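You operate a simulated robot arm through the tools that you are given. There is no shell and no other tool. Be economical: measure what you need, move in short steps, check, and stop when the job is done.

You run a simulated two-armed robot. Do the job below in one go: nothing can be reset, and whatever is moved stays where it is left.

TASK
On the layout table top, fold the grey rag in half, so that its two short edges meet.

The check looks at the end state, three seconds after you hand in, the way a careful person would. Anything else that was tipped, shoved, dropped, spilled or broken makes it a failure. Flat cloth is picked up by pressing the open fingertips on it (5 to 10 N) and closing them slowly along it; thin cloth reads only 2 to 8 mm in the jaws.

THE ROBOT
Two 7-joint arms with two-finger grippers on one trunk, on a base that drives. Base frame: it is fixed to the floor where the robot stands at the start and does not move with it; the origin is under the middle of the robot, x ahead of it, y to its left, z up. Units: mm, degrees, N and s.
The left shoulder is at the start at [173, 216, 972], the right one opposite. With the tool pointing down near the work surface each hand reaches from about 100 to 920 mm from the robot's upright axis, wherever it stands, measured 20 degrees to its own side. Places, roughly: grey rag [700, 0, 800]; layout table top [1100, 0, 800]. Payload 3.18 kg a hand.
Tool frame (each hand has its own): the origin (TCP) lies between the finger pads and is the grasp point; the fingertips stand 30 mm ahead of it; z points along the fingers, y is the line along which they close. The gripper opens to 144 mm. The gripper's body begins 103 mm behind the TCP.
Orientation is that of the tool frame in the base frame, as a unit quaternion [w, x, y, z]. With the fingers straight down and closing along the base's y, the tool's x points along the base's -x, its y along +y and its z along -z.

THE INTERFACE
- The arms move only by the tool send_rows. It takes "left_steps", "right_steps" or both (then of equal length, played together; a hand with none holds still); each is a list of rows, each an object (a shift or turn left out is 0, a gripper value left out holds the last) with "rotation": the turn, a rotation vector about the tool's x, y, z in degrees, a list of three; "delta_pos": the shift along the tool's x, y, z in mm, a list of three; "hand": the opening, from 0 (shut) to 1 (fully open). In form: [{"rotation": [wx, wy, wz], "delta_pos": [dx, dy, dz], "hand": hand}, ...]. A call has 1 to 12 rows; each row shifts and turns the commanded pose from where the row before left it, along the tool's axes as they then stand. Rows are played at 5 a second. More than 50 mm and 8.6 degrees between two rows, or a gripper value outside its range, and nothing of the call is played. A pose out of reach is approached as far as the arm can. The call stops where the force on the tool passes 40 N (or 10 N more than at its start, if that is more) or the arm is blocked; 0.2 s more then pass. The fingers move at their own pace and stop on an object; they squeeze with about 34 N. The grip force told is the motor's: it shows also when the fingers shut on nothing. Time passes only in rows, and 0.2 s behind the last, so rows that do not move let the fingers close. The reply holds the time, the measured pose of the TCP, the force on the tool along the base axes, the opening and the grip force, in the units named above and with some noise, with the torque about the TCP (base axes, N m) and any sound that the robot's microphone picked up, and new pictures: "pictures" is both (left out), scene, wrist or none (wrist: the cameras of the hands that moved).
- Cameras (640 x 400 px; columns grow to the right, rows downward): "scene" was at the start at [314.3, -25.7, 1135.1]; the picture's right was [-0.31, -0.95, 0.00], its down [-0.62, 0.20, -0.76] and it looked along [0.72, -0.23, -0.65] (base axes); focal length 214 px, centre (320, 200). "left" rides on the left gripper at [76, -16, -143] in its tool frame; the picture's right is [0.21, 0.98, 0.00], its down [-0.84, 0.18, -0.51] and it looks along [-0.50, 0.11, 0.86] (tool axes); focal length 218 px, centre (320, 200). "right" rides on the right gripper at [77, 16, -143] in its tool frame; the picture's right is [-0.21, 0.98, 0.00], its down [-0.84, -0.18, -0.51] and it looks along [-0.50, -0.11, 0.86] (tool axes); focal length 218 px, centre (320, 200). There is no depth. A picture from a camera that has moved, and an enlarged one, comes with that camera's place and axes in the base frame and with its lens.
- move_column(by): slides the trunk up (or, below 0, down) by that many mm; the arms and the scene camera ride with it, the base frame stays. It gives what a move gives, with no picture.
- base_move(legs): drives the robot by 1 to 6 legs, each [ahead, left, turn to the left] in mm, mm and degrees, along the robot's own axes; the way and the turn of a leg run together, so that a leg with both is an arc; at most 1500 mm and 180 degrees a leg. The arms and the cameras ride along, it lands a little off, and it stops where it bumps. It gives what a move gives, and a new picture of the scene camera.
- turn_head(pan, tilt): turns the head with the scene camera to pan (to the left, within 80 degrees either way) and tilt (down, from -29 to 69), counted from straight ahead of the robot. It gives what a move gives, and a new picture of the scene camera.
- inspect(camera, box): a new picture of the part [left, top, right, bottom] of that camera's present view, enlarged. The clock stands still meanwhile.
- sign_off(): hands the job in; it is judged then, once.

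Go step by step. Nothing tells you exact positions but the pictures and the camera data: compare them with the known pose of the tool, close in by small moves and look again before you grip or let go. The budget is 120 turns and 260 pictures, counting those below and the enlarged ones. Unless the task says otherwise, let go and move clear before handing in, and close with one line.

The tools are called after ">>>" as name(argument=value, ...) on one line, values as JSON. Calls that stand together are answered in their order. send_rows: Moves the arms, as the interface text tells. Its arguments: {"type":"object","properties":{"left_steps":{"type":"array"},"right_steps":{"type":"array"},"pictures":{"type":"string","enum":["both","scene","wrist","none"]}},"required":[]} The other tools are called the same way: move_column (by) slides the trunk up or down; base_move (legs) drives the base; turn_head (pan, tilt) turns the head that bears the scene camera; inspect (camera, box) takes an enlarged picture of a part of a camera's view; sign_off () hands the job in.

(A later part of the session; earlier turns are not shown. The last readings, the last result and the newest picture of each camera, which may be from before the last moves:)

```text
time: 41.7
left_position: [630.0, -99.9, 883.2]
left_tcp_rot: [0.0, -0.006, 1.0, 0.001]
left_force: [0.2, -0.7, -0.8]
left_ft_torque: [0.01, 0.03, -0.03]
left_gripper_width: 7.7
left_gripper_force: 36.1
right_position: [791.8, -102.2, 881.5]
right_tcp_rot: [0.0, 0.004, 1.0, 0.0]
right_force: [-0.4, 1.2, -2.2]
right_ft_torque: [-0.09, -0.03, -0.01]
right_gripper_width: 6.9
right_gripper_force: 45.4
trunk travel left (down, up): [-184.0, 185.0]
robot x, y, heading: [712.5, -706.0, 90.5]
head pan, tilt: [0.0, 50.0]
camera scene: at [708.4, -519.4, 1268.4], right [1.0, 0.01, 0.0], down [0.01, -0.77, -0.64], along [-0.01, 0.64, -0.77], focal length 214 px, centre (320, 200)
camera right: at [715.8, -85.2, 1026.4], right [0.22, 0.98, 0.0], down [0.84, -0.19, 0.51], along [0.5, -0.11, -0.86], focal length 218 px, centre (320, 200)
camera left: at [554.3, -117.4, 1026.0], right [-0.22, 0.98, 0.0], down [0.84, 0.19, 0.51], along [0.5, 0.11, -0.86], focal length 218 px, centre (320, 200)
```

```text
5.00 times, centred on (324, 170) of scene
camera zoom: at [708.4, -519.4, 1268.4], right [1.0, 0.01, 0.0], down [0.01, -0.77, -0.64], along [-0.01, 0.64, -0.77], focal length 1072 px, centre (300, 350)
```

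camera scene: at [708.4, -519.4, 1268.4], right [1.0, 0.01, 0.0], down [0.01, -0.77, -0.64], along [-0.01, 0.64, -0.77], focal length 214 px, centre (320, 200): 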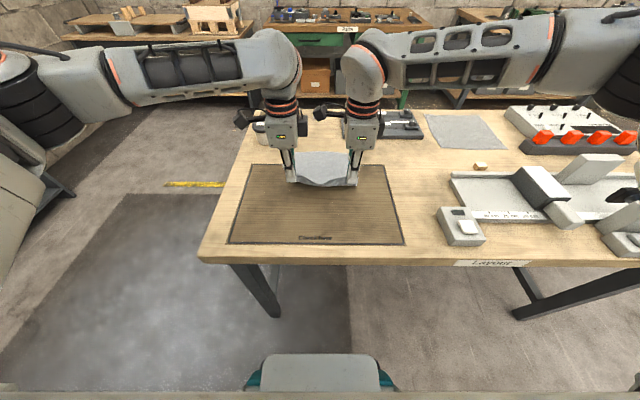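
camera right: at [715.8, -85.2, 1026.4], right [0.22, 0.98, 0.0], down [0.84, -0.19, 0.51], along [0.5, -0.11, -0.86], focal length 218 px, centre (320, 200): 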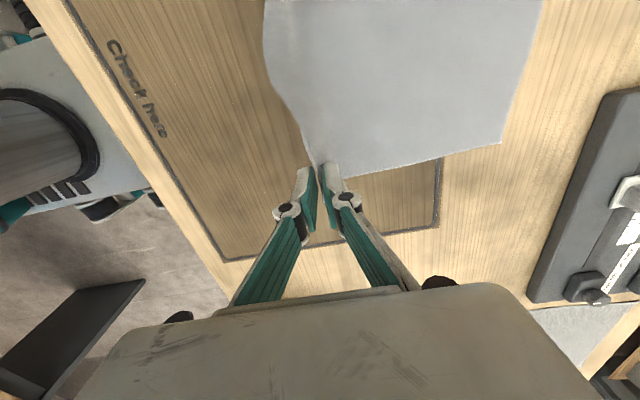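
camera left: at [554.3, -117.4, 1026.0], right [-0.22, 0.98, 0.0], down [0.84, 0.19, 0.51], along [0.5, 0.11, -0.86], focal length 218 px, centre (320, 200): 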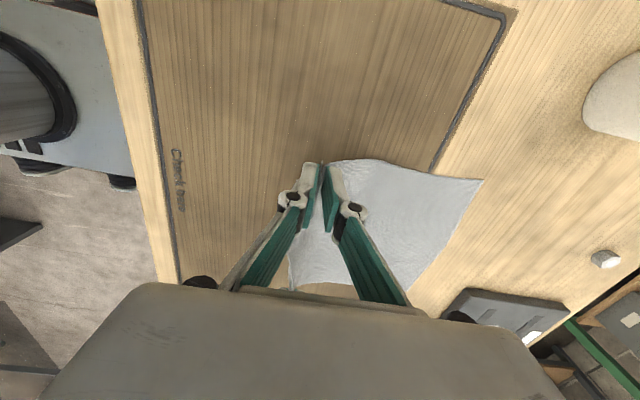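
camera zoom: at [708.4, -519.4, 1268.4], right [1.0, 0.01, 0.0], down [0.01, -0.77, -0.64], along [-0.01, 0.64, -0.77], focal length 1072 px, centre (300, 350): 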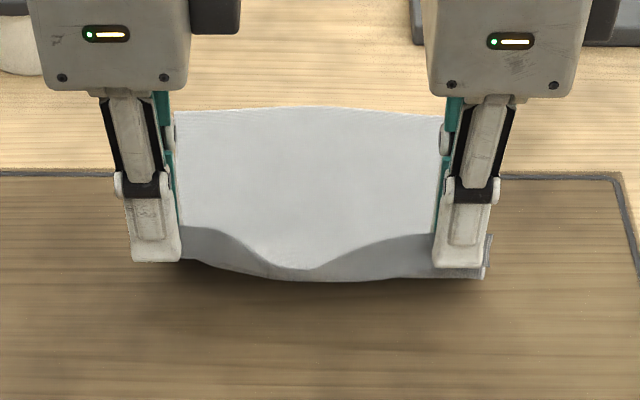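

The cloth is held well, and the rag has slid a bit: its far edge is now at about y 80–90. I carry the edge over in an arc.

>>> send_rows(left_steps=[{"delta_pos": [0, 20, -14]}, {"delta_pos": [0, 20, -14]}, {"delta_pos": [0, 20, -6]}, {"delta_pos": [0, 20, -6]}, {"delta_pos": [0, 20, 2]}, {"delta_pos": [0, 20, 2]}, {}], right_steps=[{"delta_pos": [0, 20, -14]}, {"delta_pos": [0, 20, -14]}, {"delta_pos": [0, 20, -6]}, {"delta_pos": [0, 20, -6]}, {"delta_pos": [0, 20, 2]}, {"delta_pos": [0, 20, 2]}, {}])

>>> inspect(camera="scene", box=[260, 130, 388, 210])

```text
time: 43.3
left_position: [628.4, 19.5, 919.6]
left_tcp_rot: [0.0, -0.005, 1.0, 0.0]
left_force: [1.2, 0.1, -0.7]
left_ft_torque: [0.04, 0.03, -0.02]
left_gripper_width: 3.0
left_gripper_force: 32.5
right_position: [792.1, 16.5, 919.7]
right_tcp_rot: [-0.001, 0.004, 1.0, 0.002]
right_force: [-0.5, -1.6, 2.3]
right_ft_torque: [0.09, -0.07, 0.02]
right_gripper_width: 4.6
right_gripper_force: 30.0
trunk travel left (down, up): [-184.0, 185.0]
robot x, y, heading: [710.5, -704.9, 90.3]
head pan, tilt: [0.0, 50.0]
camera scene: at [708.3, -520.2, 1268.7], right [1.0, 0.01, 0.0], down [0.01, -0.77, -0.64], along [-0.01, 0.64, -0.77], focal length 214 px, centre (320, 200)
camera right: at [716.3, 33.3, 1064.3], right [0.22, 0.98, 0.0], down [0.84, -0.19, 0.51], along [0.49, -0.11, -0.86], focal length 218 px, centre (320, 200)
camera left: at [553.0, 2.3, 1062.9], right [-0.22, 0.98, 0.0], down [0.84, 0.19, 0.51], along [0.5, 0.11, -0.86], focal length 218 px, centre (320, 200)
```

scene: 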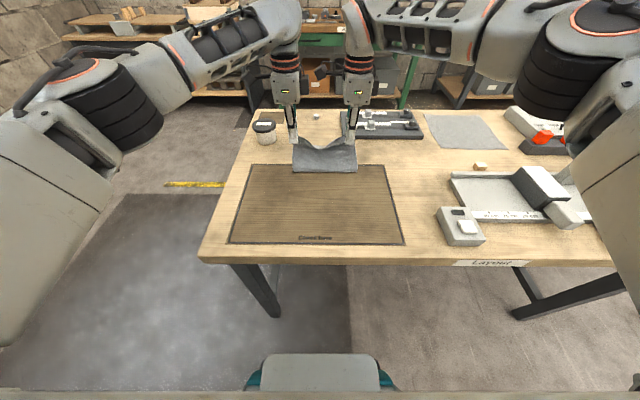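
right: 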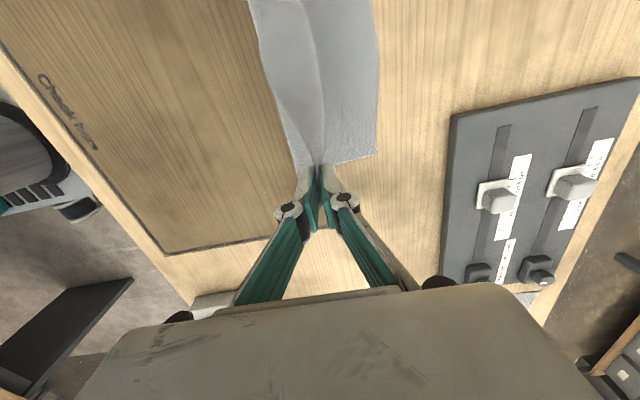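
left: 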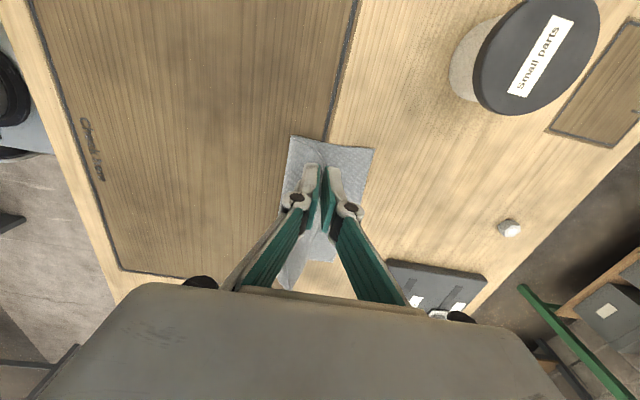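

```text
5.00 times, centred on (324, 170) of scene
camera zoom: at [708.3, -520.2, 1268.7], right [1.0, 0.01, 0.0], down [0.01, -0.77, -0.64], along [-0.01, 0.64, -0.77], focal length 1072 px, centre (300, 350)
```

zoom: 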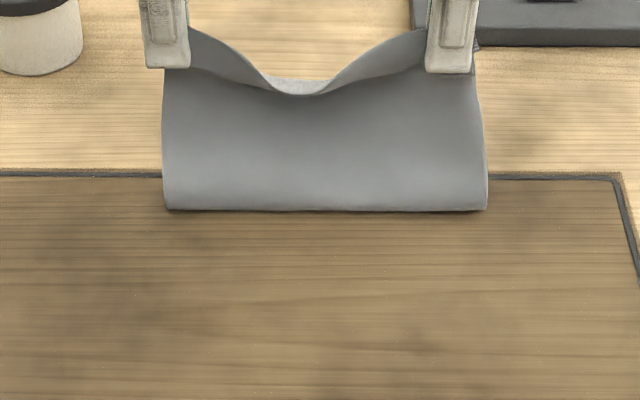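

The fold hangs nicely, with the fold line near y -19 and the lower layer's far edge at y≈84. I tilt the hands so the flap turns outward, then move on over.

>>> send_rows(left_steps=[{"rotation": [8, 0, 0]}, {"rotation": [8, 0, 0]}, {"rotation": [8, 0, 0]}, {"rotation": [8, 0, 0]}, {"delta_pos": [0, 22.7, 0.5]}, {"delta_pos": [0, 22.7, 0.5]}, {"delta_pos": [0, 22.7, 0.5]}, {"delta_pos": [0, 22.7, 0.5]}, {}], right_steps=[{"rotation": [8, 0, 0]}, {"rotation": [8, 0, 0]}, {"rotation": [8, 0, 0]}, {"rotation": [8, 0, 0]}, {"delta_pos": [0, 22.7, 0.5]}, {"delta_pos": [0, 22.7, 0.5]}, {"delta_pos": [0, 22.7, 0.5]}, {"delta_pos": [0, 22.7, 0.5]}, {}])

>>> inspect(camera="scene", box=[260, 110, 388, 190])

```text
time: 45.3
left_position: [602.7, 15.4, 921.8]
left_tcp_rot: [0.0, -0.005, 0.996, -0.091]
left_force: [0.0, 1.7, 2.3]
left_ft_torque: [0.0, -0.04, -0.01]
left_gripper_width: 0.0
left_gripper_force: 27.6
left hand out of reach, approached as far as the arm can: row 2, 3, 4, 5, 6, 7, 8
right_position: [774.3, 0.9, 930.0]
right_tcp_rot: [-0.002, 0.005, 0.995, -0.103]
right_force: [-1.1, -0.2, -0.3]
right_ft_torque: [0.09, 0.05, 0.02]
right_gripper_width: 5.3
right_gripper_force: 42.1
right hand out of reach, approached as far as the arm can: row 2, 3, 4, 5, 6, 7, 8
trunk travel left (down, up): [-184.0, 185.0]
robot x, y, heading: [714.1, -703.4, 90.7]
head pan, tilt: [0.0, 50.0]
camera scene: at [708.4, -519.5, 1268.5], right [1.0, 0.01, 0.0], down [0.01, -0.77, -0.64], along [-0.01, 0.64, -0.77], focal length 214 px, centre (320, 200)
camera right: at [698.8, 46.6, 1067.9], right [0.22, 0.96, -0.2], down [0.84, -0.08, 0.53], along [0.49, -0.28, -0.82], focal length 218 px, centre (320, 200)
camera left: at [526.6, 24.7, 1064.4], right [-0.22, 0.96, -0.18], down [0.84, 0.28, 0.47], along [0.5, -0.05, -0.87], focal length 218 px, centre (320, 200)
```

scene: 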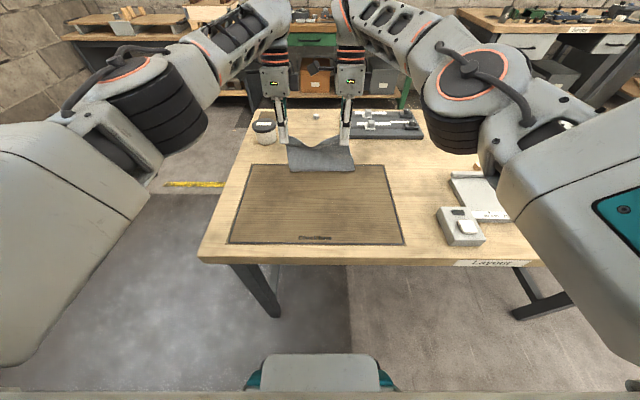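
right: 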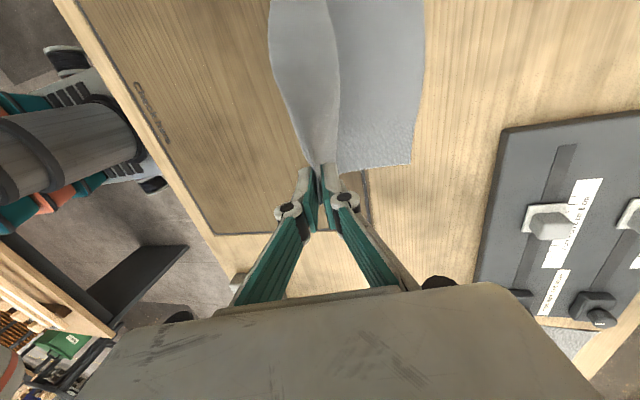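
left: 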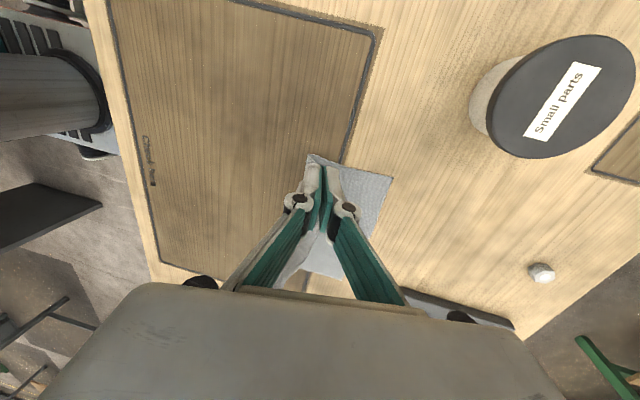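

```text
5.00 times, centred on (324, 150) of scene
camera zoom: at [708.4, -519.5, 1268.5], right [1.0, 0.01, 0.0], down [0.01, -0.77, -0.64], along [-0.01, 0.64, -0.77], focal length 1072 px, centre (300, 450)
```

zoom: 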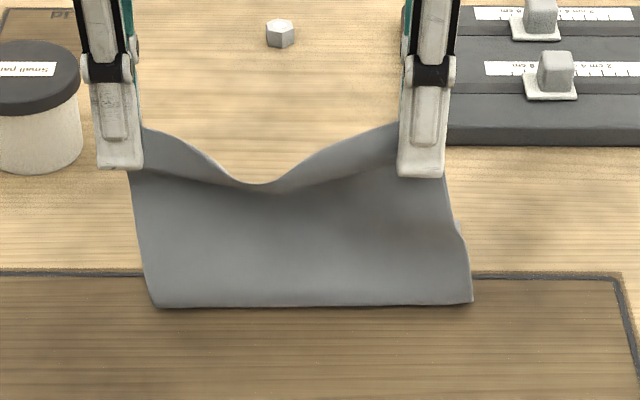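

The tilt is out of reach and shifted the hands sideways. I undo it and carry on with the fingers straight down.

>>> send_rows(left_steps=[{"rotation": [-5.2, 0, 0]}, {"rotation": [-5.2, 0, 0]}, {"delta_pos": [-13, 2, 1]}, {"delta_pos": [-13, 2, 1]}, {}], right_steps=[{"rotation": [-5.9, 0, 0]}, {"rotation": [-5.9, 0, 0]}, {"delta_pos": [-9, 9, 5]}, {"delta_pos": [-9, 9, 5]}, {}])

>>> inspect(camera="scene", box=[260, 110, 388, 190])

```text
time: 46.5
left_position: [628.9, 19.1, 918.8]
left_tcp_rot: [-0.001, -0.004, 1.0, 0.0]
left_force: [-0.4, -0.5, -1.2]
left_ft_torque: [-0.01, -0.02, 0.0]
left_gripper_width: 5.0
left_gripper_force: 29.8
right_position: [788.9, 18.3, 920.8]
right_tcp_rot: [-0.002, 0.003, 1.0, 0.001]
right_force: [0.7, -0.9, 2.5]
right_ft_torque: [-0.08, 0.17, -0.02]
right_gripper_width: 0.3
right_gripper_force: 30.4
trunk travel left (down, up): [-184.0, 185.0]
robot x, y, heading: [714.1, -707.1, 90.8]
head pan, tilt: [0.0, 50.0]
camera scene: at [708.1, -519.4, 1268.5], right [1.0, 0.01, 0.0], down [0.01, -0.77, -0.64], along [-0.01, 0.64, -0.77], focal length 214 px, centre (320, 200)
camera right: at [714.7, 35.0, 1064.7], right [0.22, 0.98, 0.0], down [0.84, -0.19, 0.5], along [0.49, -0.11, -0.86], focal length 218 px, centre (320, 200)
camera left: at [552.4, 2.4, 1061.5], right [-0.22, 0.98, 0.0], down [0.84, 0.19, 0.51], along [0.49, 0.11, -0.86], focal length 218 px, centre (320, 200)
```

scene: 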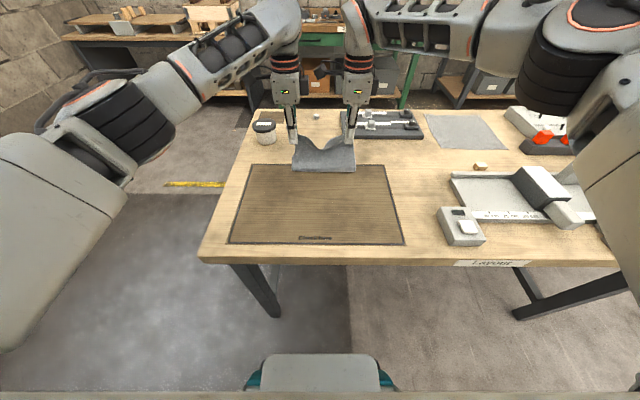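
right: 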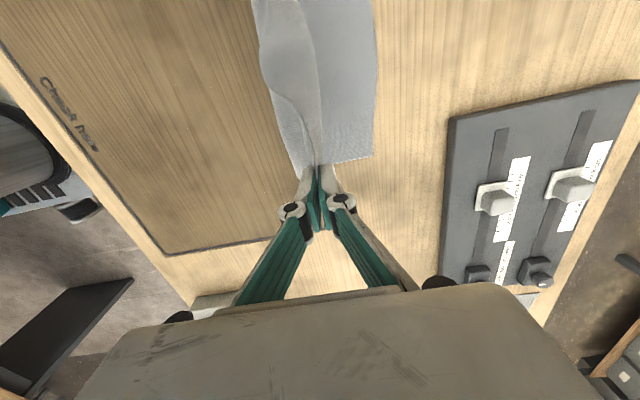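
left: 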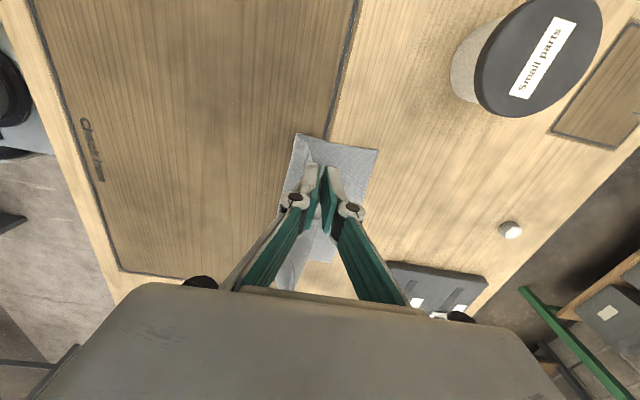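

```text
5.00 times, centred on (324, 150) of scene
camera zoom: at [708.1, -519.4, 1268.5], right [1.0, 0.01, 0.0], down [0.01, -0.77, -0.64], along [-0.01, 0.64, -0.77], focal length 1072 px, centre (300, 450)
```

zoom: 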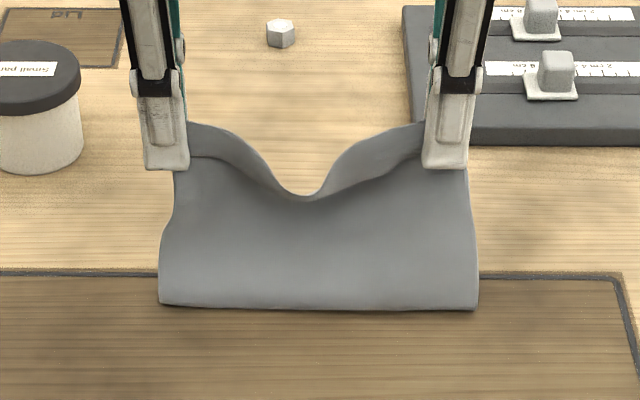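

Both hands still hold the edge. Now I lower toward the far edge, overshooting slightly.

>>> send_rows(left_steps=[{"delta_pos": [0, 20, 14]}, {"delta_pos": [0, 20, 16]}, {"delta_pos": [0, 20, 18]}, {"delta_pos": [0, 8, 15]}, {}], right_steps=[{"delta_pos": [0, 20, 14]}, {"delta_pos": [0, 20, 16]}, {"delta_pos": [0, 20, 18]}, {"delta_pos": [0, 8, 15]}, {}])

>>> inspect(camera="scene", box=[260, 110, 388, 190])

```text
time: 47.7
left_position: [622.2, 59.0, 869.2]
left_tcp_rot: [-0.002, -0.006, 1.0, 0.001]
left_force: [-0.2, 0.7, 2.0]
left_ft_torque: [0.01, -0.01, 0.05]
left_gripper_width: 3.0
left_gripper_force: 39.9
left hand out of reach, approached as far as the arm can: row 2, 3, 4
right_position: [789.1, 60.4, 867.5]
right_tcp_rot: [-0.002, 0.003, 1.0, 0.002]
right_force: [-0.5, -0.8, -0.7]
right_ft_torque: [-0.08, 0.02, 0.01]
right_gripper_width: 3.4
right_gripper_force: 27.3
right hand out of reach, approached as far as the arm can: row 3, 4
trunk travel left (down, up): [-184.0, 185.0]
robot x, y, heading: [718.6, -703.5, 90.6]
head pan, tilt: [0.0, 50.0]
camera scene: at [708.6, -520.3, 1268.8], right [1.0, 0.01, 0.0], down [0.01, -0.77, -0.64], along [-0.01, 0.64, -0.77], focal length 214 px, centre (320, 200)
camera right: at [713.1, 76.8, 1011.6], right [0.22, 0.98, 0.0], down [0.84, -0.19, 0.5], along [0.49, -0.1, -0.86], focal length 218 px, centre (320, 200)
camera left: at [545.7, 41.9, 1011.8], right [-0.22, 0.98, 0.0], down [0.84, 0.19, 0.51], along [0.49, 0.11, -0.86], focal length 218 px, centre (320, 200)
```

scene: 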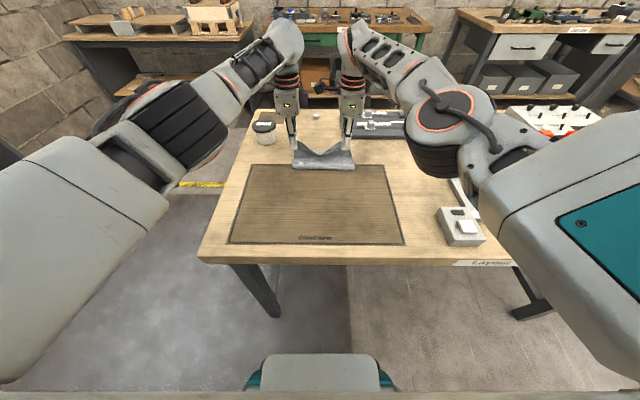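
right: 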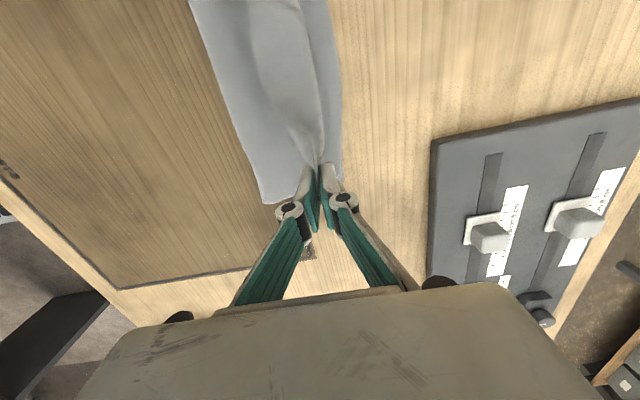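
left: 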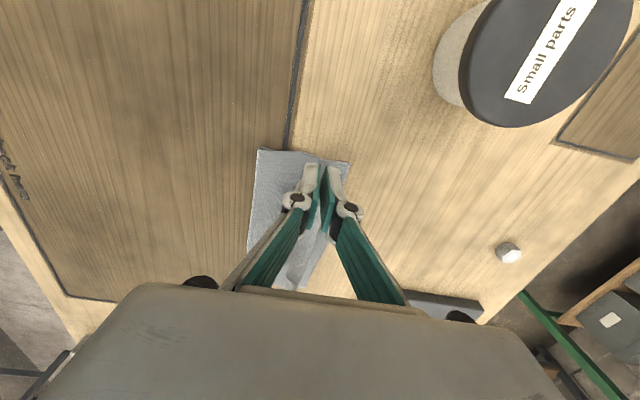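

```text
5.00 times, centred on (324, 150) of scene
camera zoom: at [708.6, -520.3, 1268.8], right [1.0, 0.01, 0.0], down [0.01, -0.77, -0.64], along [-0.01, 0.64, -0.77], focal length 1072 px, centre (300, 450)
```

zoom: 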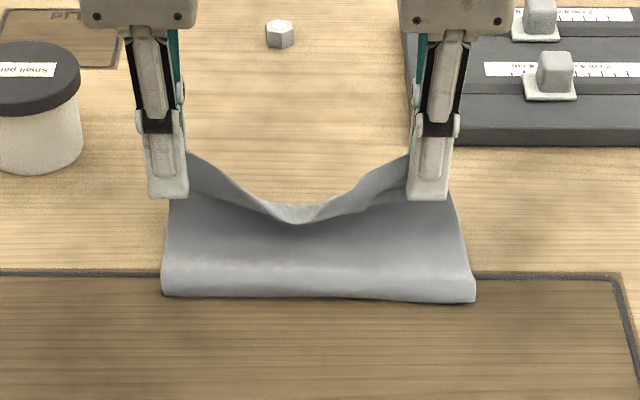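

The arms are at their reach limit near y 60, so I lower the trunk, which carries the hands down.

>>> move_column(by=-24)

>>> send_rows(left_steps=[{"delta_pos": [-4, 10, 0]}, {"delta_pos": [-2, 10, 0]}, {}], right_steps=[{"delta_pos": [-2, 10, 0]}, {"delta_pos": [-2, 10, 0]}, {}])

>>> inspect(camera="scene", box=[260, 110, 388, 190])

```text
time: 48.4
left_position: [620.3, 59.5, 845.8]
left_tcp_rot: [-0.001, -0.006, 1.0, 0.002]
left_force: [-0.2, -0.5, 0.8]
left_ft_torque: [0.03, -0.02, -0.01]
left_gripper_width: 3.6
left_gripper_force: 31.2
right_position: [787.4, 60.7, 845.4]
right_tcp_rot: [-0.003, 0.003, 1.0, 0.003]
right_force: [-0.8, -1.1, 0.7]
right_ft_torque: [0.22, 0.05, 0.0]
right_gripper_width: 0.4
right_gripper_force: 30.8
trunk travel left (down, up): [-160.0, 209.0]
robot x, y, heading: [714.3, -699.6, 90.5]
head pan, tilt: [0.0, 50.0]
```

```text
time: 49.2
left_position: [624.0, 69.5, 844.9]
left_tcp_rot: [-0.001, -0.005, 1.0, 0.0]
left_force: [-0.8, -0.7, 1.0]
left_ft_torque: [0.03, 0.01, -0.01]
left_gripper_width: 3.2
left_gripper_force: 27.8
left hand out of reach, approached as far as the arm can: row 2
right_position: [789.9, 77.3, 845.4]
right_tcp_rot: [-0.001, 0.004, 1.0, 0.001]
right_force: [0.3, -0.2, 1.2]
right_ft_torque: [-0.13, 0.02, 0.01]
right_gripper_width: 3.3
right_gripper_force: 30.1
right hand out of reach, approached as far as the arm can: row 2
trunk travel left (down, up): [-160.0, 209.0]
robot x, y, heading: [713.3, -706.4, 90.5]
head pan, tilt: [0.0, 50.0]
camera scene: at [708.3, -496.1, 1241.9], right [1.0, 0.01, 0.0], down [0.01, -0.77, -0.64], along [-0.01, 0.64, -0.77], focal length 214 px, centre (320, 200)
camera right: at [716.1, 93.0, 989.4], right [0.22, 0.98, 0.0], down [0.84, -0.19, 0.5], along [0.49, -0.11, -0.86], focal length 218 px, centre (320, 200)
camera left: at [549.4, 52.4, 986.8], right [-0.22, 0.98, 0.0], down [0.84, 0.19, 0.51], along [0.49, 0.11, -0.86], focal length 218 px, centre (320, 200)
```

scene: 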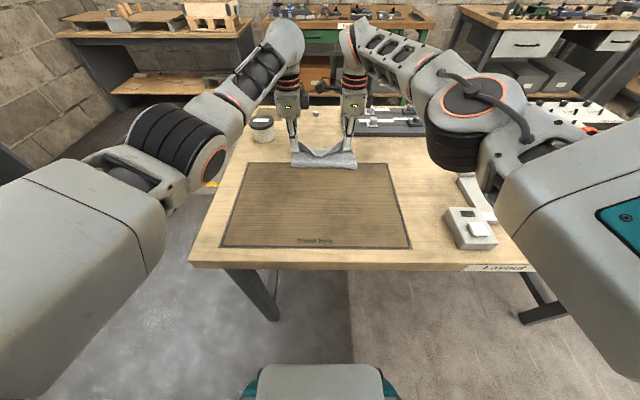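
right: 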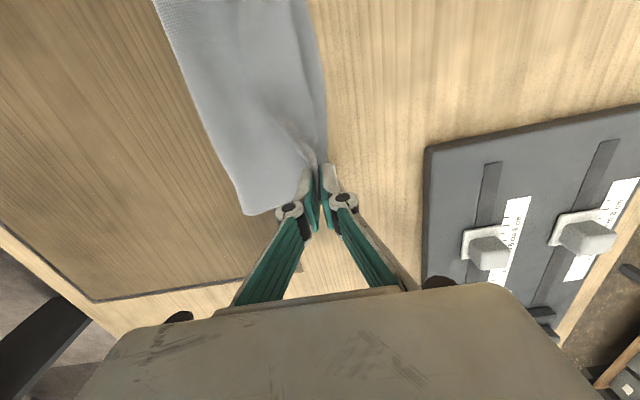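
left: 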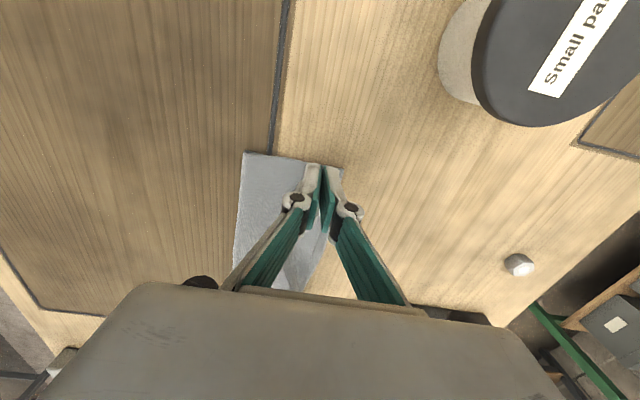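

```text
5.00 times, centred on (324, 150) of scene
camera zoom: at [708.3, -496.1, 1241.9], right [1.0, 0.01, 0.0], down [0.01, -0.77, -0.64], along [-0.01, 0.64, -0.77], focal length 1072 px, centre (300, 450)
```

zoom: 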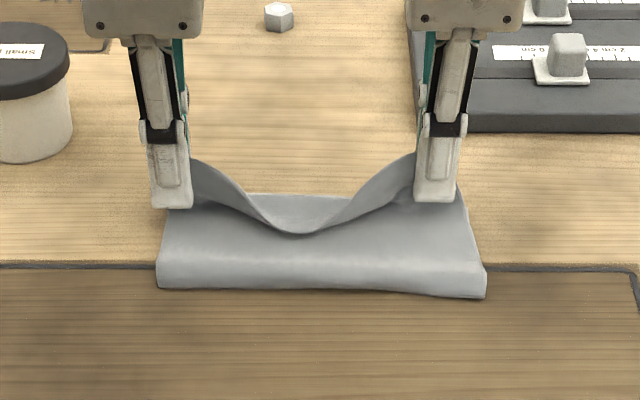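

>>> move_column(by=-10)

>>> send_rows(left_steps=[{"delta_pos": [2, 4, 0]}, {"delta_pos": [2, 4, 0]}, {}], right_steps=[{"delta_pos": [-2, 0, 0]}, {"delta_pos": [-2, 0, 0]}, {}])

>>> inspect(camera="scene", box=[260, 110, 388, 190])

```text
time: 49.8
left_position: [623.8, 67.5, 832.7]
left_tcp_rot: [0.0, -0.005, 1.0, -0.001]
left_force: [-0.1, 0.0, 2.7]
left_ft_torque: [0.0, 0.01, -0.03]
left_gripper_width: 1.7
left_gripper_force: 35.3
right_position: [791.2, 76.3, 834.0]
right_tcp_rot: [-0.002, 0.003, 1.0, 0.0]
right_force: [-0.3, -0.8, 2.6]
right_ft_torque: [0.04, -0.01, -0.01]
right_gripper_width: 1.4
right_gripper_force: 34.2
trunk travel left (down, up): [-150.0, 219.0]
robot x, y, heading: [709.5, -708.3, 90.5]
head pan, tilt: [0.0, 50.0]
```

```text
time: 50.6
left_position: [619.3, 75.8, 834.2]
left_tcp_rot: [-0.001, -0.005, 1.0, -0.001]
left_force: [0.3, -0.1, -1.4]
left_ft_torque: [-0.02, 0.01, 0.03]
left_gripper_width: 3.7
left_gripper_force: 29.9
right_position: [795.1, 76.8, 834.5]
right_tcp_rot: [-0.002, 0.004, 1.0, 0.0]
right_force: [-0.1, -0.8, 1.1]
right_ft_torque: [-0.02, -0.02, 0.01]
right_gripper_width: 1.0
right_gripper_force: 34.2
trunk travel left (down, up): [-150.0, 219.0]
robot x, y, heading: [712.5, -705.6, 90.3]
head pan, tilt: [0.0, 50.0]
camera scene: at [708.0, -485.6, 1230.5], right [1.0, 0.01, 0.0], down [0.01, -0.77, -0.64], along [-0.01, 0.64, -0.77], focal length 214 px, centre (320, 200)
camera right: at [719.5, 93.1, 979.4], right [0.22, 0.98, 0.0], down [0.84, -0.19, 0.5], along [0.49, -0.11, -0.86], focal length 218 px, centre (320, 200)
camera left: at [544.6, 60.3, 976.8], right [-0.22, 0.98, 0.0], down [0.84, 0.19, 0.51], along [0.49, 0.11, -0.86], focal length 218 px, centre (320, 200)
```

scene: 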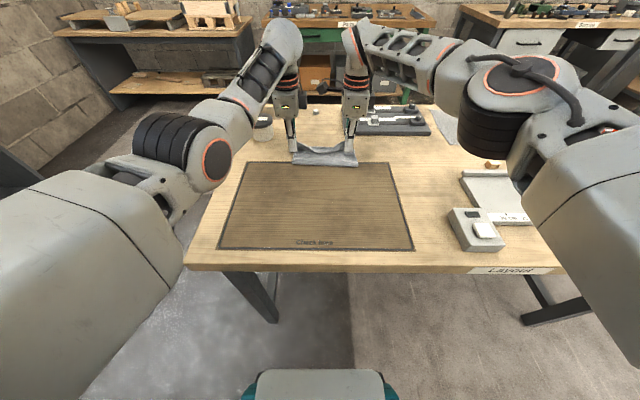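
right: 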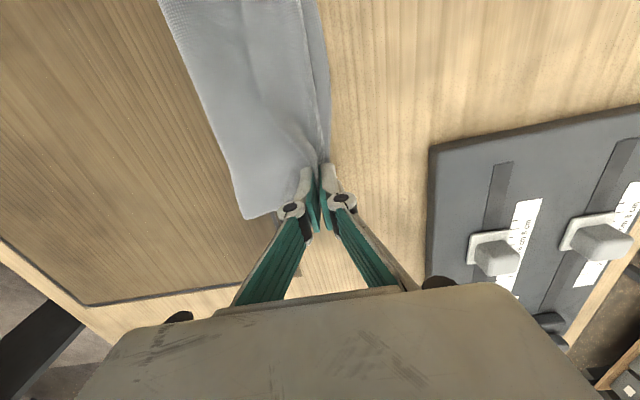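
left: 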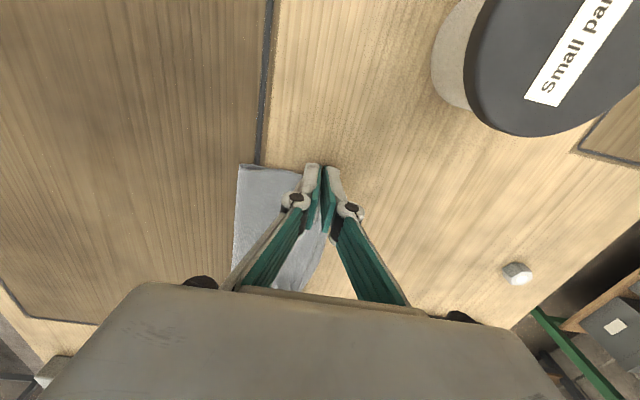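

```text
5.00 times, centred on (324, 150) of scene
camera zoom: at [708.0, -485.6, 1230.5], right [1.0, 0.01, 0.0], down [0.01, -0.77, -0.64], along [-0.01, 0.64, -0.77], focal length 1072 px, centre (300, 450)
```

zoom: 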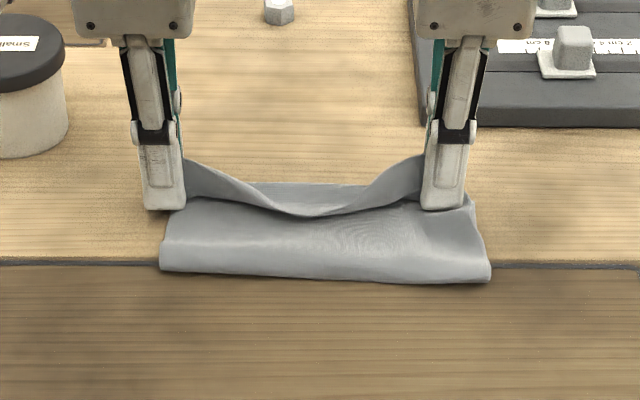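

Tips are now right over the lower layer. I draw back slightly so the flap flips outward, then open the fingers.

>>> send_rows(left_steps=[{"delta_pos": [0, -5, 0.5]}, {"delta_pos": [0, -5, 0.5]}, {"delta_pos": [0, -5, 0]}, {}], right_steps=[{"delta_pos": [0, -5, 0.5]}, {"delta_pos": [0, -5, 0.5]}, {"delta_pos": [0, -5, 0]}, {}], pictures="wrist")

>>> inspect(camera="right", box=[200, 80, 392, 200])

>>> inspect(camera="left", box=[200, 130, 424, 270])

```text
time: 51.6
left_position: [620.8, 62.8, 832.8]
left_tcp_rot: [0.0, -0.005, 1.0, -0.001]
left_force: [0.6, -0.1, -0.3]
left_ft_torque: [-0.02, 0.01, 0.0]
left_gripper_width: 3.8
left_gripper_force: 40.5
right_position: [794.7, 61.3, 833.1]
right_tcp_rot: [-0.002, 0.004, 1.0, 0.0]
right_force: [1.0, -0.6, 2.5]
right_ft_torque: [0.08, -0.01, 0.01]
right_gripper_width: 1.9
right_gripper_force: 36.5
trunk travel left (down, up): [-150.0, 219.0]
robot x, y, heading: [714.9, -706.8, 90.4]
head pan, tilt: [0.0, 50.0]
camera right: at [719.6, 78.2, 977.9], right [0.22, 0.98, 0.0], down [0.84, -0.19, 0.5], along [0.49, -0.11, -0.86], focal length 218 px, centre (320, 200)
camera left: at [545.1, 45.2, 975.3], right [-0.22, 0.98, 0.0], down [0.84, 0.19, 0.51], along [0.49, 0.11, -0.86], focal length 218 px, centre (320, 200)
```

right: 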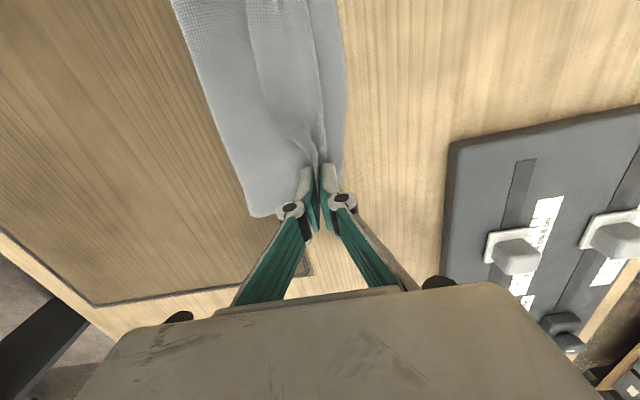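
left: 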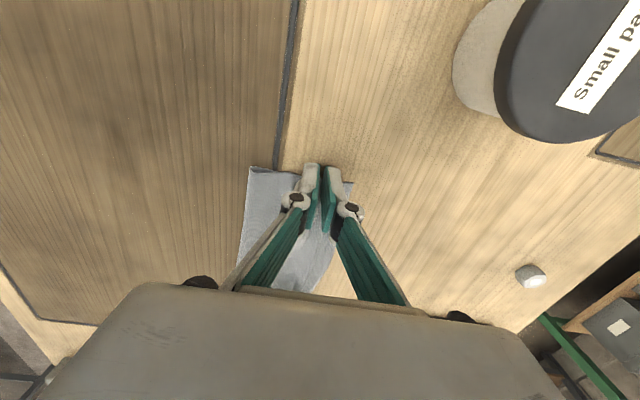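

```text
3.33 times, centred on (296, 140) of right
camera zoom: at [719.6, 78.2, 977.9], right [0.22, 0.98, 0.0], down [0.84, -0.19, 0.5], along [0.49, -0.11, -0.86], focal length 728 px, centre (400, 400)
```

zoom: 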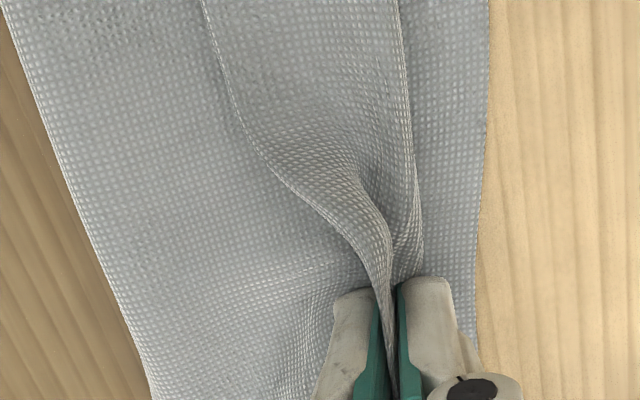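

```text
2.86 times, centred on (312, 200) of left
camera zoom: at [545.1, 45.2, 975.3], right [-0.22, 0.98, 0.0], down [0.84, 0.19, 0.51], along [0.49, 0.11, -0.86], focal length 624 px, centre (343, 200)
```

zoom: 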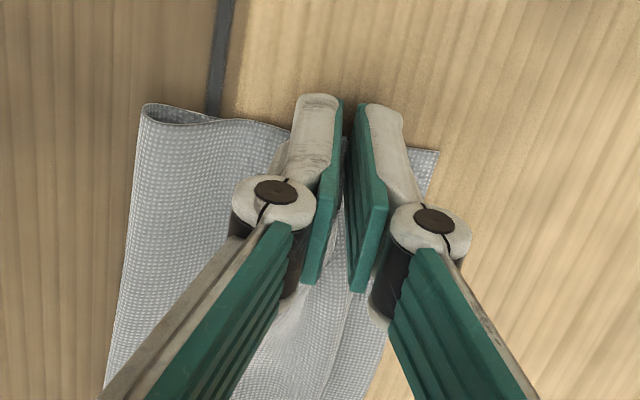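

The edge strip is turned back on top of the upper layer between the jaws. I release, lift clear and see how the cloth relaxes.

>>> send_rows(left_steps=[{"hand": 0.06}, {"hand": 0.12}, {"hand": 0.16}, {"delta_pos": [0, 0, -15]}, {"delta_pos": [0, 0, -25]}, {"delta_pos": [0, 0, -30]}, {"delta_pos": [0, -30, -30]}, {"delta_pos": [0, -40, -20]}, {"delta_pos": [30, -40, 0]}, {"delta_pos": [30, -40, 0]}], right_steps=[{"hand": 0.06}, {"hand": 0.12}, {"hand": 0.16}, {"delta_pos": [0, 0, -15]}, {"delta_pos": [0, 0, -25]}, {"delta_pos": [0, 0, -30]}, {"delta_pos": [0, -30, -30]}, {"delta_pos": [0, -40, -20]}, {"delta_pos": [-30, -40, 0]}, {"delta_pos": [-30, -40, 0]}])

>>> inspect(camera="scene", box=[260, 110, 388, 190])

```text
time: 53.8
left_position: [570.5, 56.3, 940.8]
left_tcp_rot: [-0.01, -0.016, 1.0, -0.007]
left_force: [0.2, 0.5, 1.1]
left_ft_torque: [0.02, 0.01, -0.03]
left_gripper_width: 22.9
left_gripper_force: 0.0
left hand out of reach, approached as far as the arm can: row 7, 8, 9, 10
right_position: [855.1, -89.4, 954.2]
right_tcp_rot: [-0.002, 0.003, 1.0, 0.001]
right_force: [-0.1, -0.7, 0.9]
right_ft_torque: [0.0, 0.03, 0.0]
right_gripper_width: 23.1
right_gripper_force: 0.2
trunk travel left (down, up): [-150.0, 219.0]
robot x, y, heading: [715.4, -703.7, 90.8]
head pan, tilt: [0.0, 50.0]
camera scene: at [708.6, -486.2, 1230.7], right [1.0, 0.01, 0.0], down [0.01, -0.77, -0.64], along [-0.01, 0.64, -0.77], focal length 214 px, centre (320, 200)
camera right: at [779.2, -72.5, 1098.2], right [0.22, 0.98, 0.0], down [0.84, -0.19, 0.5], along [0.49, -0.11, -0.86], focal length 218 px, centre (320, 200)
camera left: at [498.3, 40.4, 1086.1], right [-0.24, 0.97, -0.01], down [0.85, 0.21, 0.49], along [0.48, 0.11, -0.87], focal length 218 px, centre (320, 200)
```

scene: 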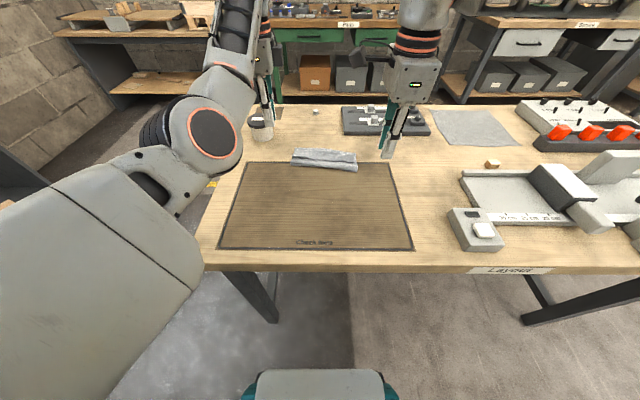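
right: 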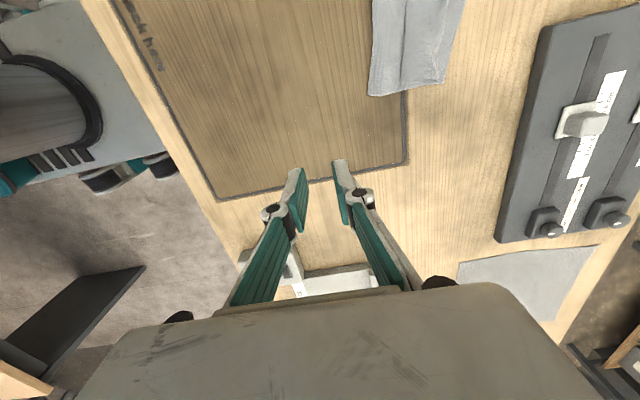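
left: 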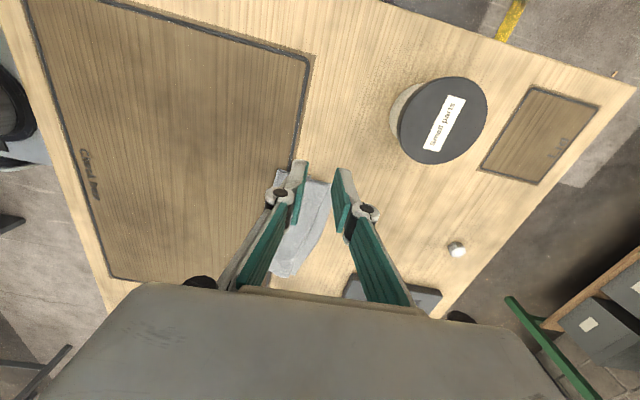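

```text
5.00 times, centred on (324, 150) of scene
camera zoom: at [708.6, -486.2, 1230.7], right [1.0, 0.01, 0.0], down [0.01, -0.77, -0.64], along [-0.01, 0.64, -0.77], focal length 1072 px, centre (300, 450)
```

zoom: 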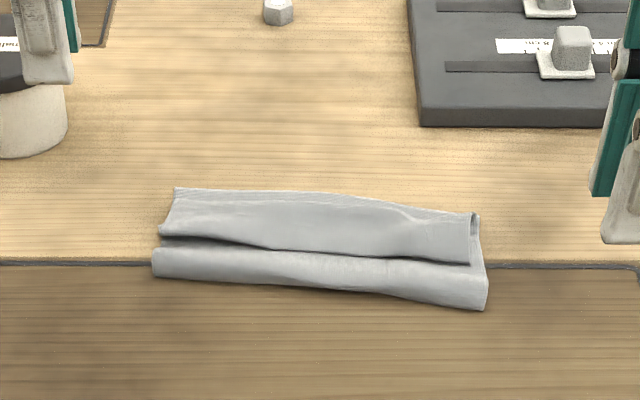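

The rag is folded but its edge strip lies turned back toward me on top. I look closer before flipping it.

>>> inspect(camera="right", box=[350, 0, 510, 100])

>>> inspect(camera="left", box=[240, 160, 400, 290])

```text
4.00 times, centred on (430, 50) of right
camera zoom: at [779.2, -72.5, 1098.2], right [0.22, 0.98, 0.0], down [0.84, -0.19, 0.5], along [0.49, -0.11, -0.86], focal length 873 px, centre (-120, 800)
```

zoom: 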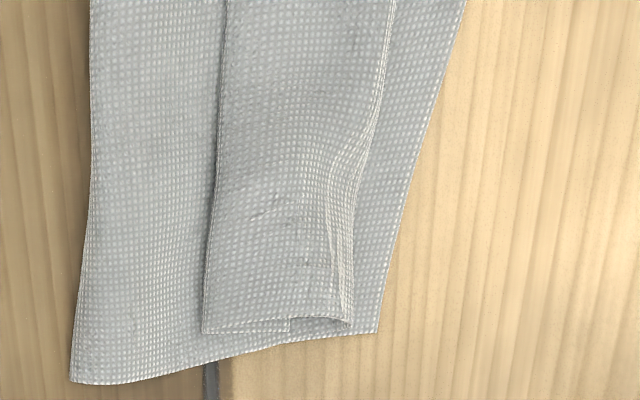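

```text
3.08 times, centred on (320, 225) of left
camera zoom: at [498.3, 40.4, 1086.1], right [-0.24, 0.97, -0.01], down [0.85, 0.21, 0.49], along [0.48, 0.11, -0.87], focal length 672 px, centre (320, 123)
```

zoom: 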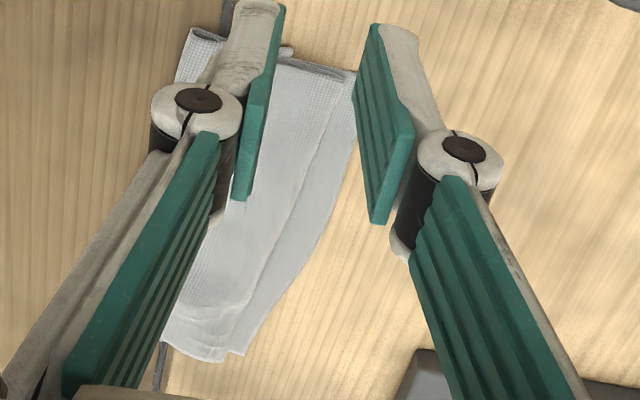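

The turned-back strip is about 44 mm wide, its free edge near y 20–30. I bring the left hand back to a comfortable place and look straight down before pinching that free edge.

>>> send_rows(left_steps=[{"delta_pos": [0, -20, 10], "hand": 0.16}, {"delta_pos": [0, -30, 0]}, {"delta_pos": [0, -30, 0]}, {"delta_pos": [0, -40, 0]}, {"delta_pos": [0, -40, 0]}, {}], right_steps=[{"delta_pos": [0, -10, 0]}, {"delta_pos": [0, -10, 0]}, {"delta_pos": [0, -10, 0]}, {}, {}, {}])

>>> inspect(camera="scene", box=[276, 130, 372, 190])

```text
time: 55.2
left_position: [576.0, 58.7, 938.5]
left_tcp_rot: [-0.004, -0.015, 1.0, -0.002]
left_force: [0.2, 0.0, 0.9]
left_ft_torque: [-0.03, 0.02, 0.05]
left_gripper_width: 23.1
left_gripper_force: 0.1
left hand out of reach, approached as far as the arm can: row 1, 2, 3, 4, 5
right_position: [853.7, -117.8, 953.6]
right_tcp_rot: [-0.002, 0.004, 1.0, 0.0]
right_force: [0.2, 0.1, 0.1]
right_ft_torque: [0.01, 0.0, 0.0]
right_gripper_width: 22.8
right_gripper_force: 0.0
trunk travel left (down, up): [-150.0, 219.0]
robot x, y, heading: [714.7, -706.3, 90.5]
head pan, tilt: [0.0, 50.0]
camera scene: at [708.1, -485.3, 1230.4], right [1.0, 0.01, 0.0], down [0.01, -0.77, -0.64], along [-0.01, 0.64, -0.77], focal length 214 px, centre (320, 200)
camera right: at [778.8, -101.5, 1097.7], right [0.22, 0.98, 0.0], down [0.84, -0.19, 0.5], along [0.49, -0.11, -0.86], focal length 218 px, centre (320, 200)
camera left: at [501.2, 40.5, 1082.2], right [-0.24, 0.97, 0.0], down [0.84, 0.21, 0.5], along [0.49, 0.12, -0.87], focal length 218 px, centre (320, 200)
```

scene: 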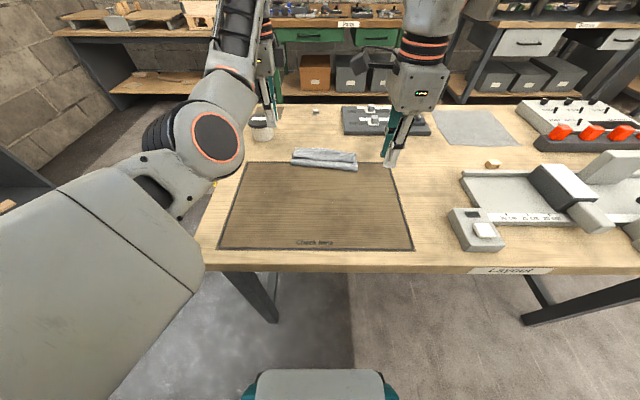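
right: 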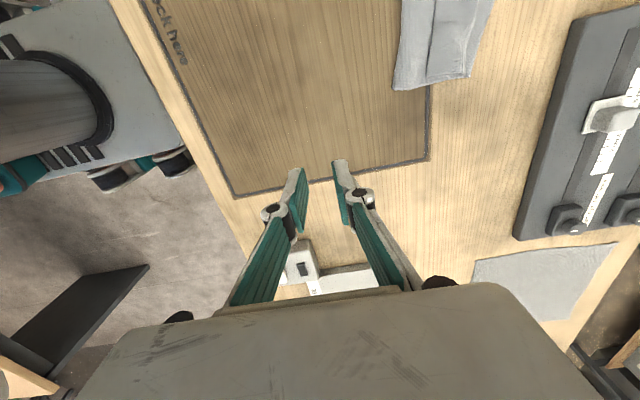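
left: 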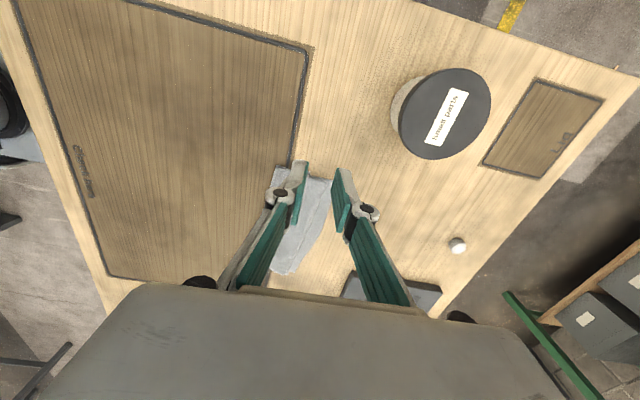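

```text
6.67 times, centred on (324, 160) of scene
camera zoom: at [708.1, -485.3, 1230.4], right [1.0, 0.01, 0.0], down [0.01, -0.77, -0.64], along [-0.01, 0.64, -0.77], focal length 1430 px, centre (293, 467)
```

zoom: 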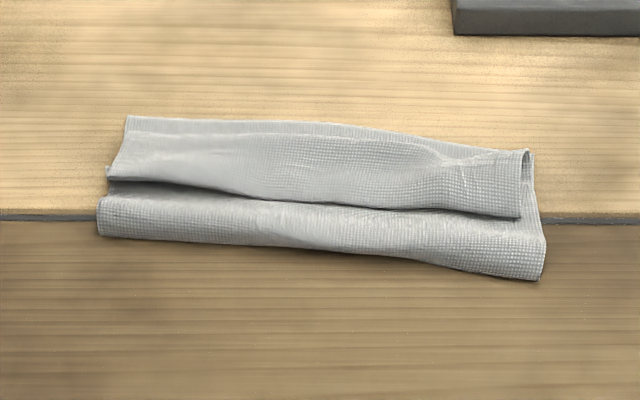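

The left arm is jammed at a joint limit; I undo part of its yaw to free it.

>>> send_rows(left_steps=[{"rotation": [0, 0, -8]}, {"rotation": [0, 0, -8]}, {"rotation": [0, 0, -8]}, {"rotation": [0, 0, -8]}, {"rotation": [0, 0, -8]}], pictures="none")

```text
time: 56.4
left_position: [576.3, 57.8, 939.8]
left_tcp_rot: [-0.002, -0.358, 0.934, -0.002]
left_force: [-0.5, 0.2, 0.3]
left_ft_torque: [0.04, 0.01, 0.01]
left_gripper_width: 23.2
left_gripper_force: 0.1
right_position: [854.3, -119.1, 952.8]
right_tcp_rot: [-0.002, 0.004, 1.0, 0.0]
right_force: [0.4, -0.4, -0.5]
right_ft_torque: [-0.01, 0.02, 0.03]
right_gripper_width: 23.1
right_gripper_force: 0.0
trunk travel left (down, up): [-150.0, 219.0]
robot x, y, heading: [711.5, -708.5, 90.5]
head pan, tilt: [0.0, 50.0]
```

>>> send_rows(left_steps=[{"delta_pos": [25, -28, 0]}, {"delta_pos": [25, -28, 0]}, {"delta_pos": [25, -28, 0]}, {"delta_pos": [25, -28, 0]}], pictures="scene")

```text
time: 57.4
left_position: [574.8, 59.2, 940.4]
left_tcp_rot: [-0.002, -0.357, 0.934, -0.001]
left_force: [-0.9, 0.1, -0.7]
left_ft_torque: [0.03, 0.03, -0.02]
left_gripper_width: 23.3
left_gripper_force: 0.0
left hand out of reach, approached as far as the arm can: row 1, 2, 3, 4
right_position: [854.1, -117.4, 951.6]
right_tcp_rot: [-0.002, 0.004, 1.0, 0.001]
right_force: [0.4, 0.6, -0.2]
right_ft_torque: [0.01, -0.01, 0.02]
right_gripper_width: 23.0
right_gripper_force: 0.0
trunk travel left (down, up): [-150.0, 219.0]
robot x, y, heading: [714.1, -705.7, 90.4]
head pan, tilt: [0.0, 50.0]
camera scene: at [708.1, -485.3, 1230.4], right [1.0, 0.01, 0.0], down [0.01, -0.77, -0.64], along [-0.01, 0.64, -0.77], focal length 214 px, centre (320, 200)
```

scene: 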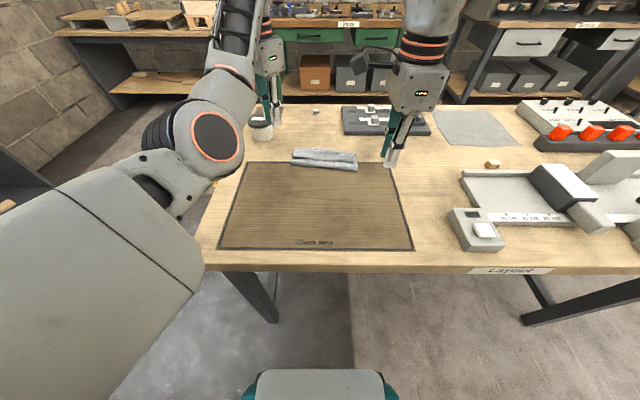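

>>> send_rows(left_steps=[{"delta_pos": [-25, -22, 10]}, {"delta_pos": [-25, -22, 15]}], pictures="none")

>>> send_rows(left_steps=[{"delta_pos": [10, -11, 10]}, {"delta_pos": [10, -11, 10]}], pictures="none")

```text
time: 58.0
left_position: [644.4, 59.2, 918.7]
left_tcp_rot: [0.0, -0.355, 0.935, 0.001]
left_force: [0.9, 0.5, -0.1]
left_ft_torque: [-0.01, 0.04, 0.0]
left_gripper_width: 22.7
left_gripper_force: 0.0
right_position: [854.8, -118.6, 953.4]
right_tcp_rot: [-0.002, 0.003, 1.0, 0.0]
right_force: [0.7, 0.3, -0.1]
right_ft_torque: [-0.01, -0.01, -0.03]
right_gripper_width: 23.2
right_gripper_force: 0.0
trunk travel left (down, up): [-150.0, 219.0]
robot x, y, heading: [712.4, -704.1, 90.6]
head pan, tilt: [0.0, 50.0]
```

```text
time: 58.6
left_position: [662.2, 35.5, 894.3]
left_tcp_rot: [-0.001, -0.346, 0.938, -0.001]
left_force: [0.6, 0.9, -0.3]
left_ft_torque: [0.04, 0.02, 0.01]
left_gripper_width: 23.2
left_gripper_force: 0.1
left hand out of reach, approached as far as the arm can: row 2
right_position: [853.7, -119.2, 954.0]
right_tcp_rot: [-0.002, 0.004, 1.0, 0.001]
right_force: [0.0, -0.3, 0.4]
right_ft_torque: [-0.02, -0.02, 0.02]
right_gripper_width: 23.0
right_gripper_force: 0.0
trunk travel left (down, up): [-150.0, 219.0]
robot x, y, heading: [711.7, -704.4, 90.7]
head pan, tilt: [0.0, 50.0]
```

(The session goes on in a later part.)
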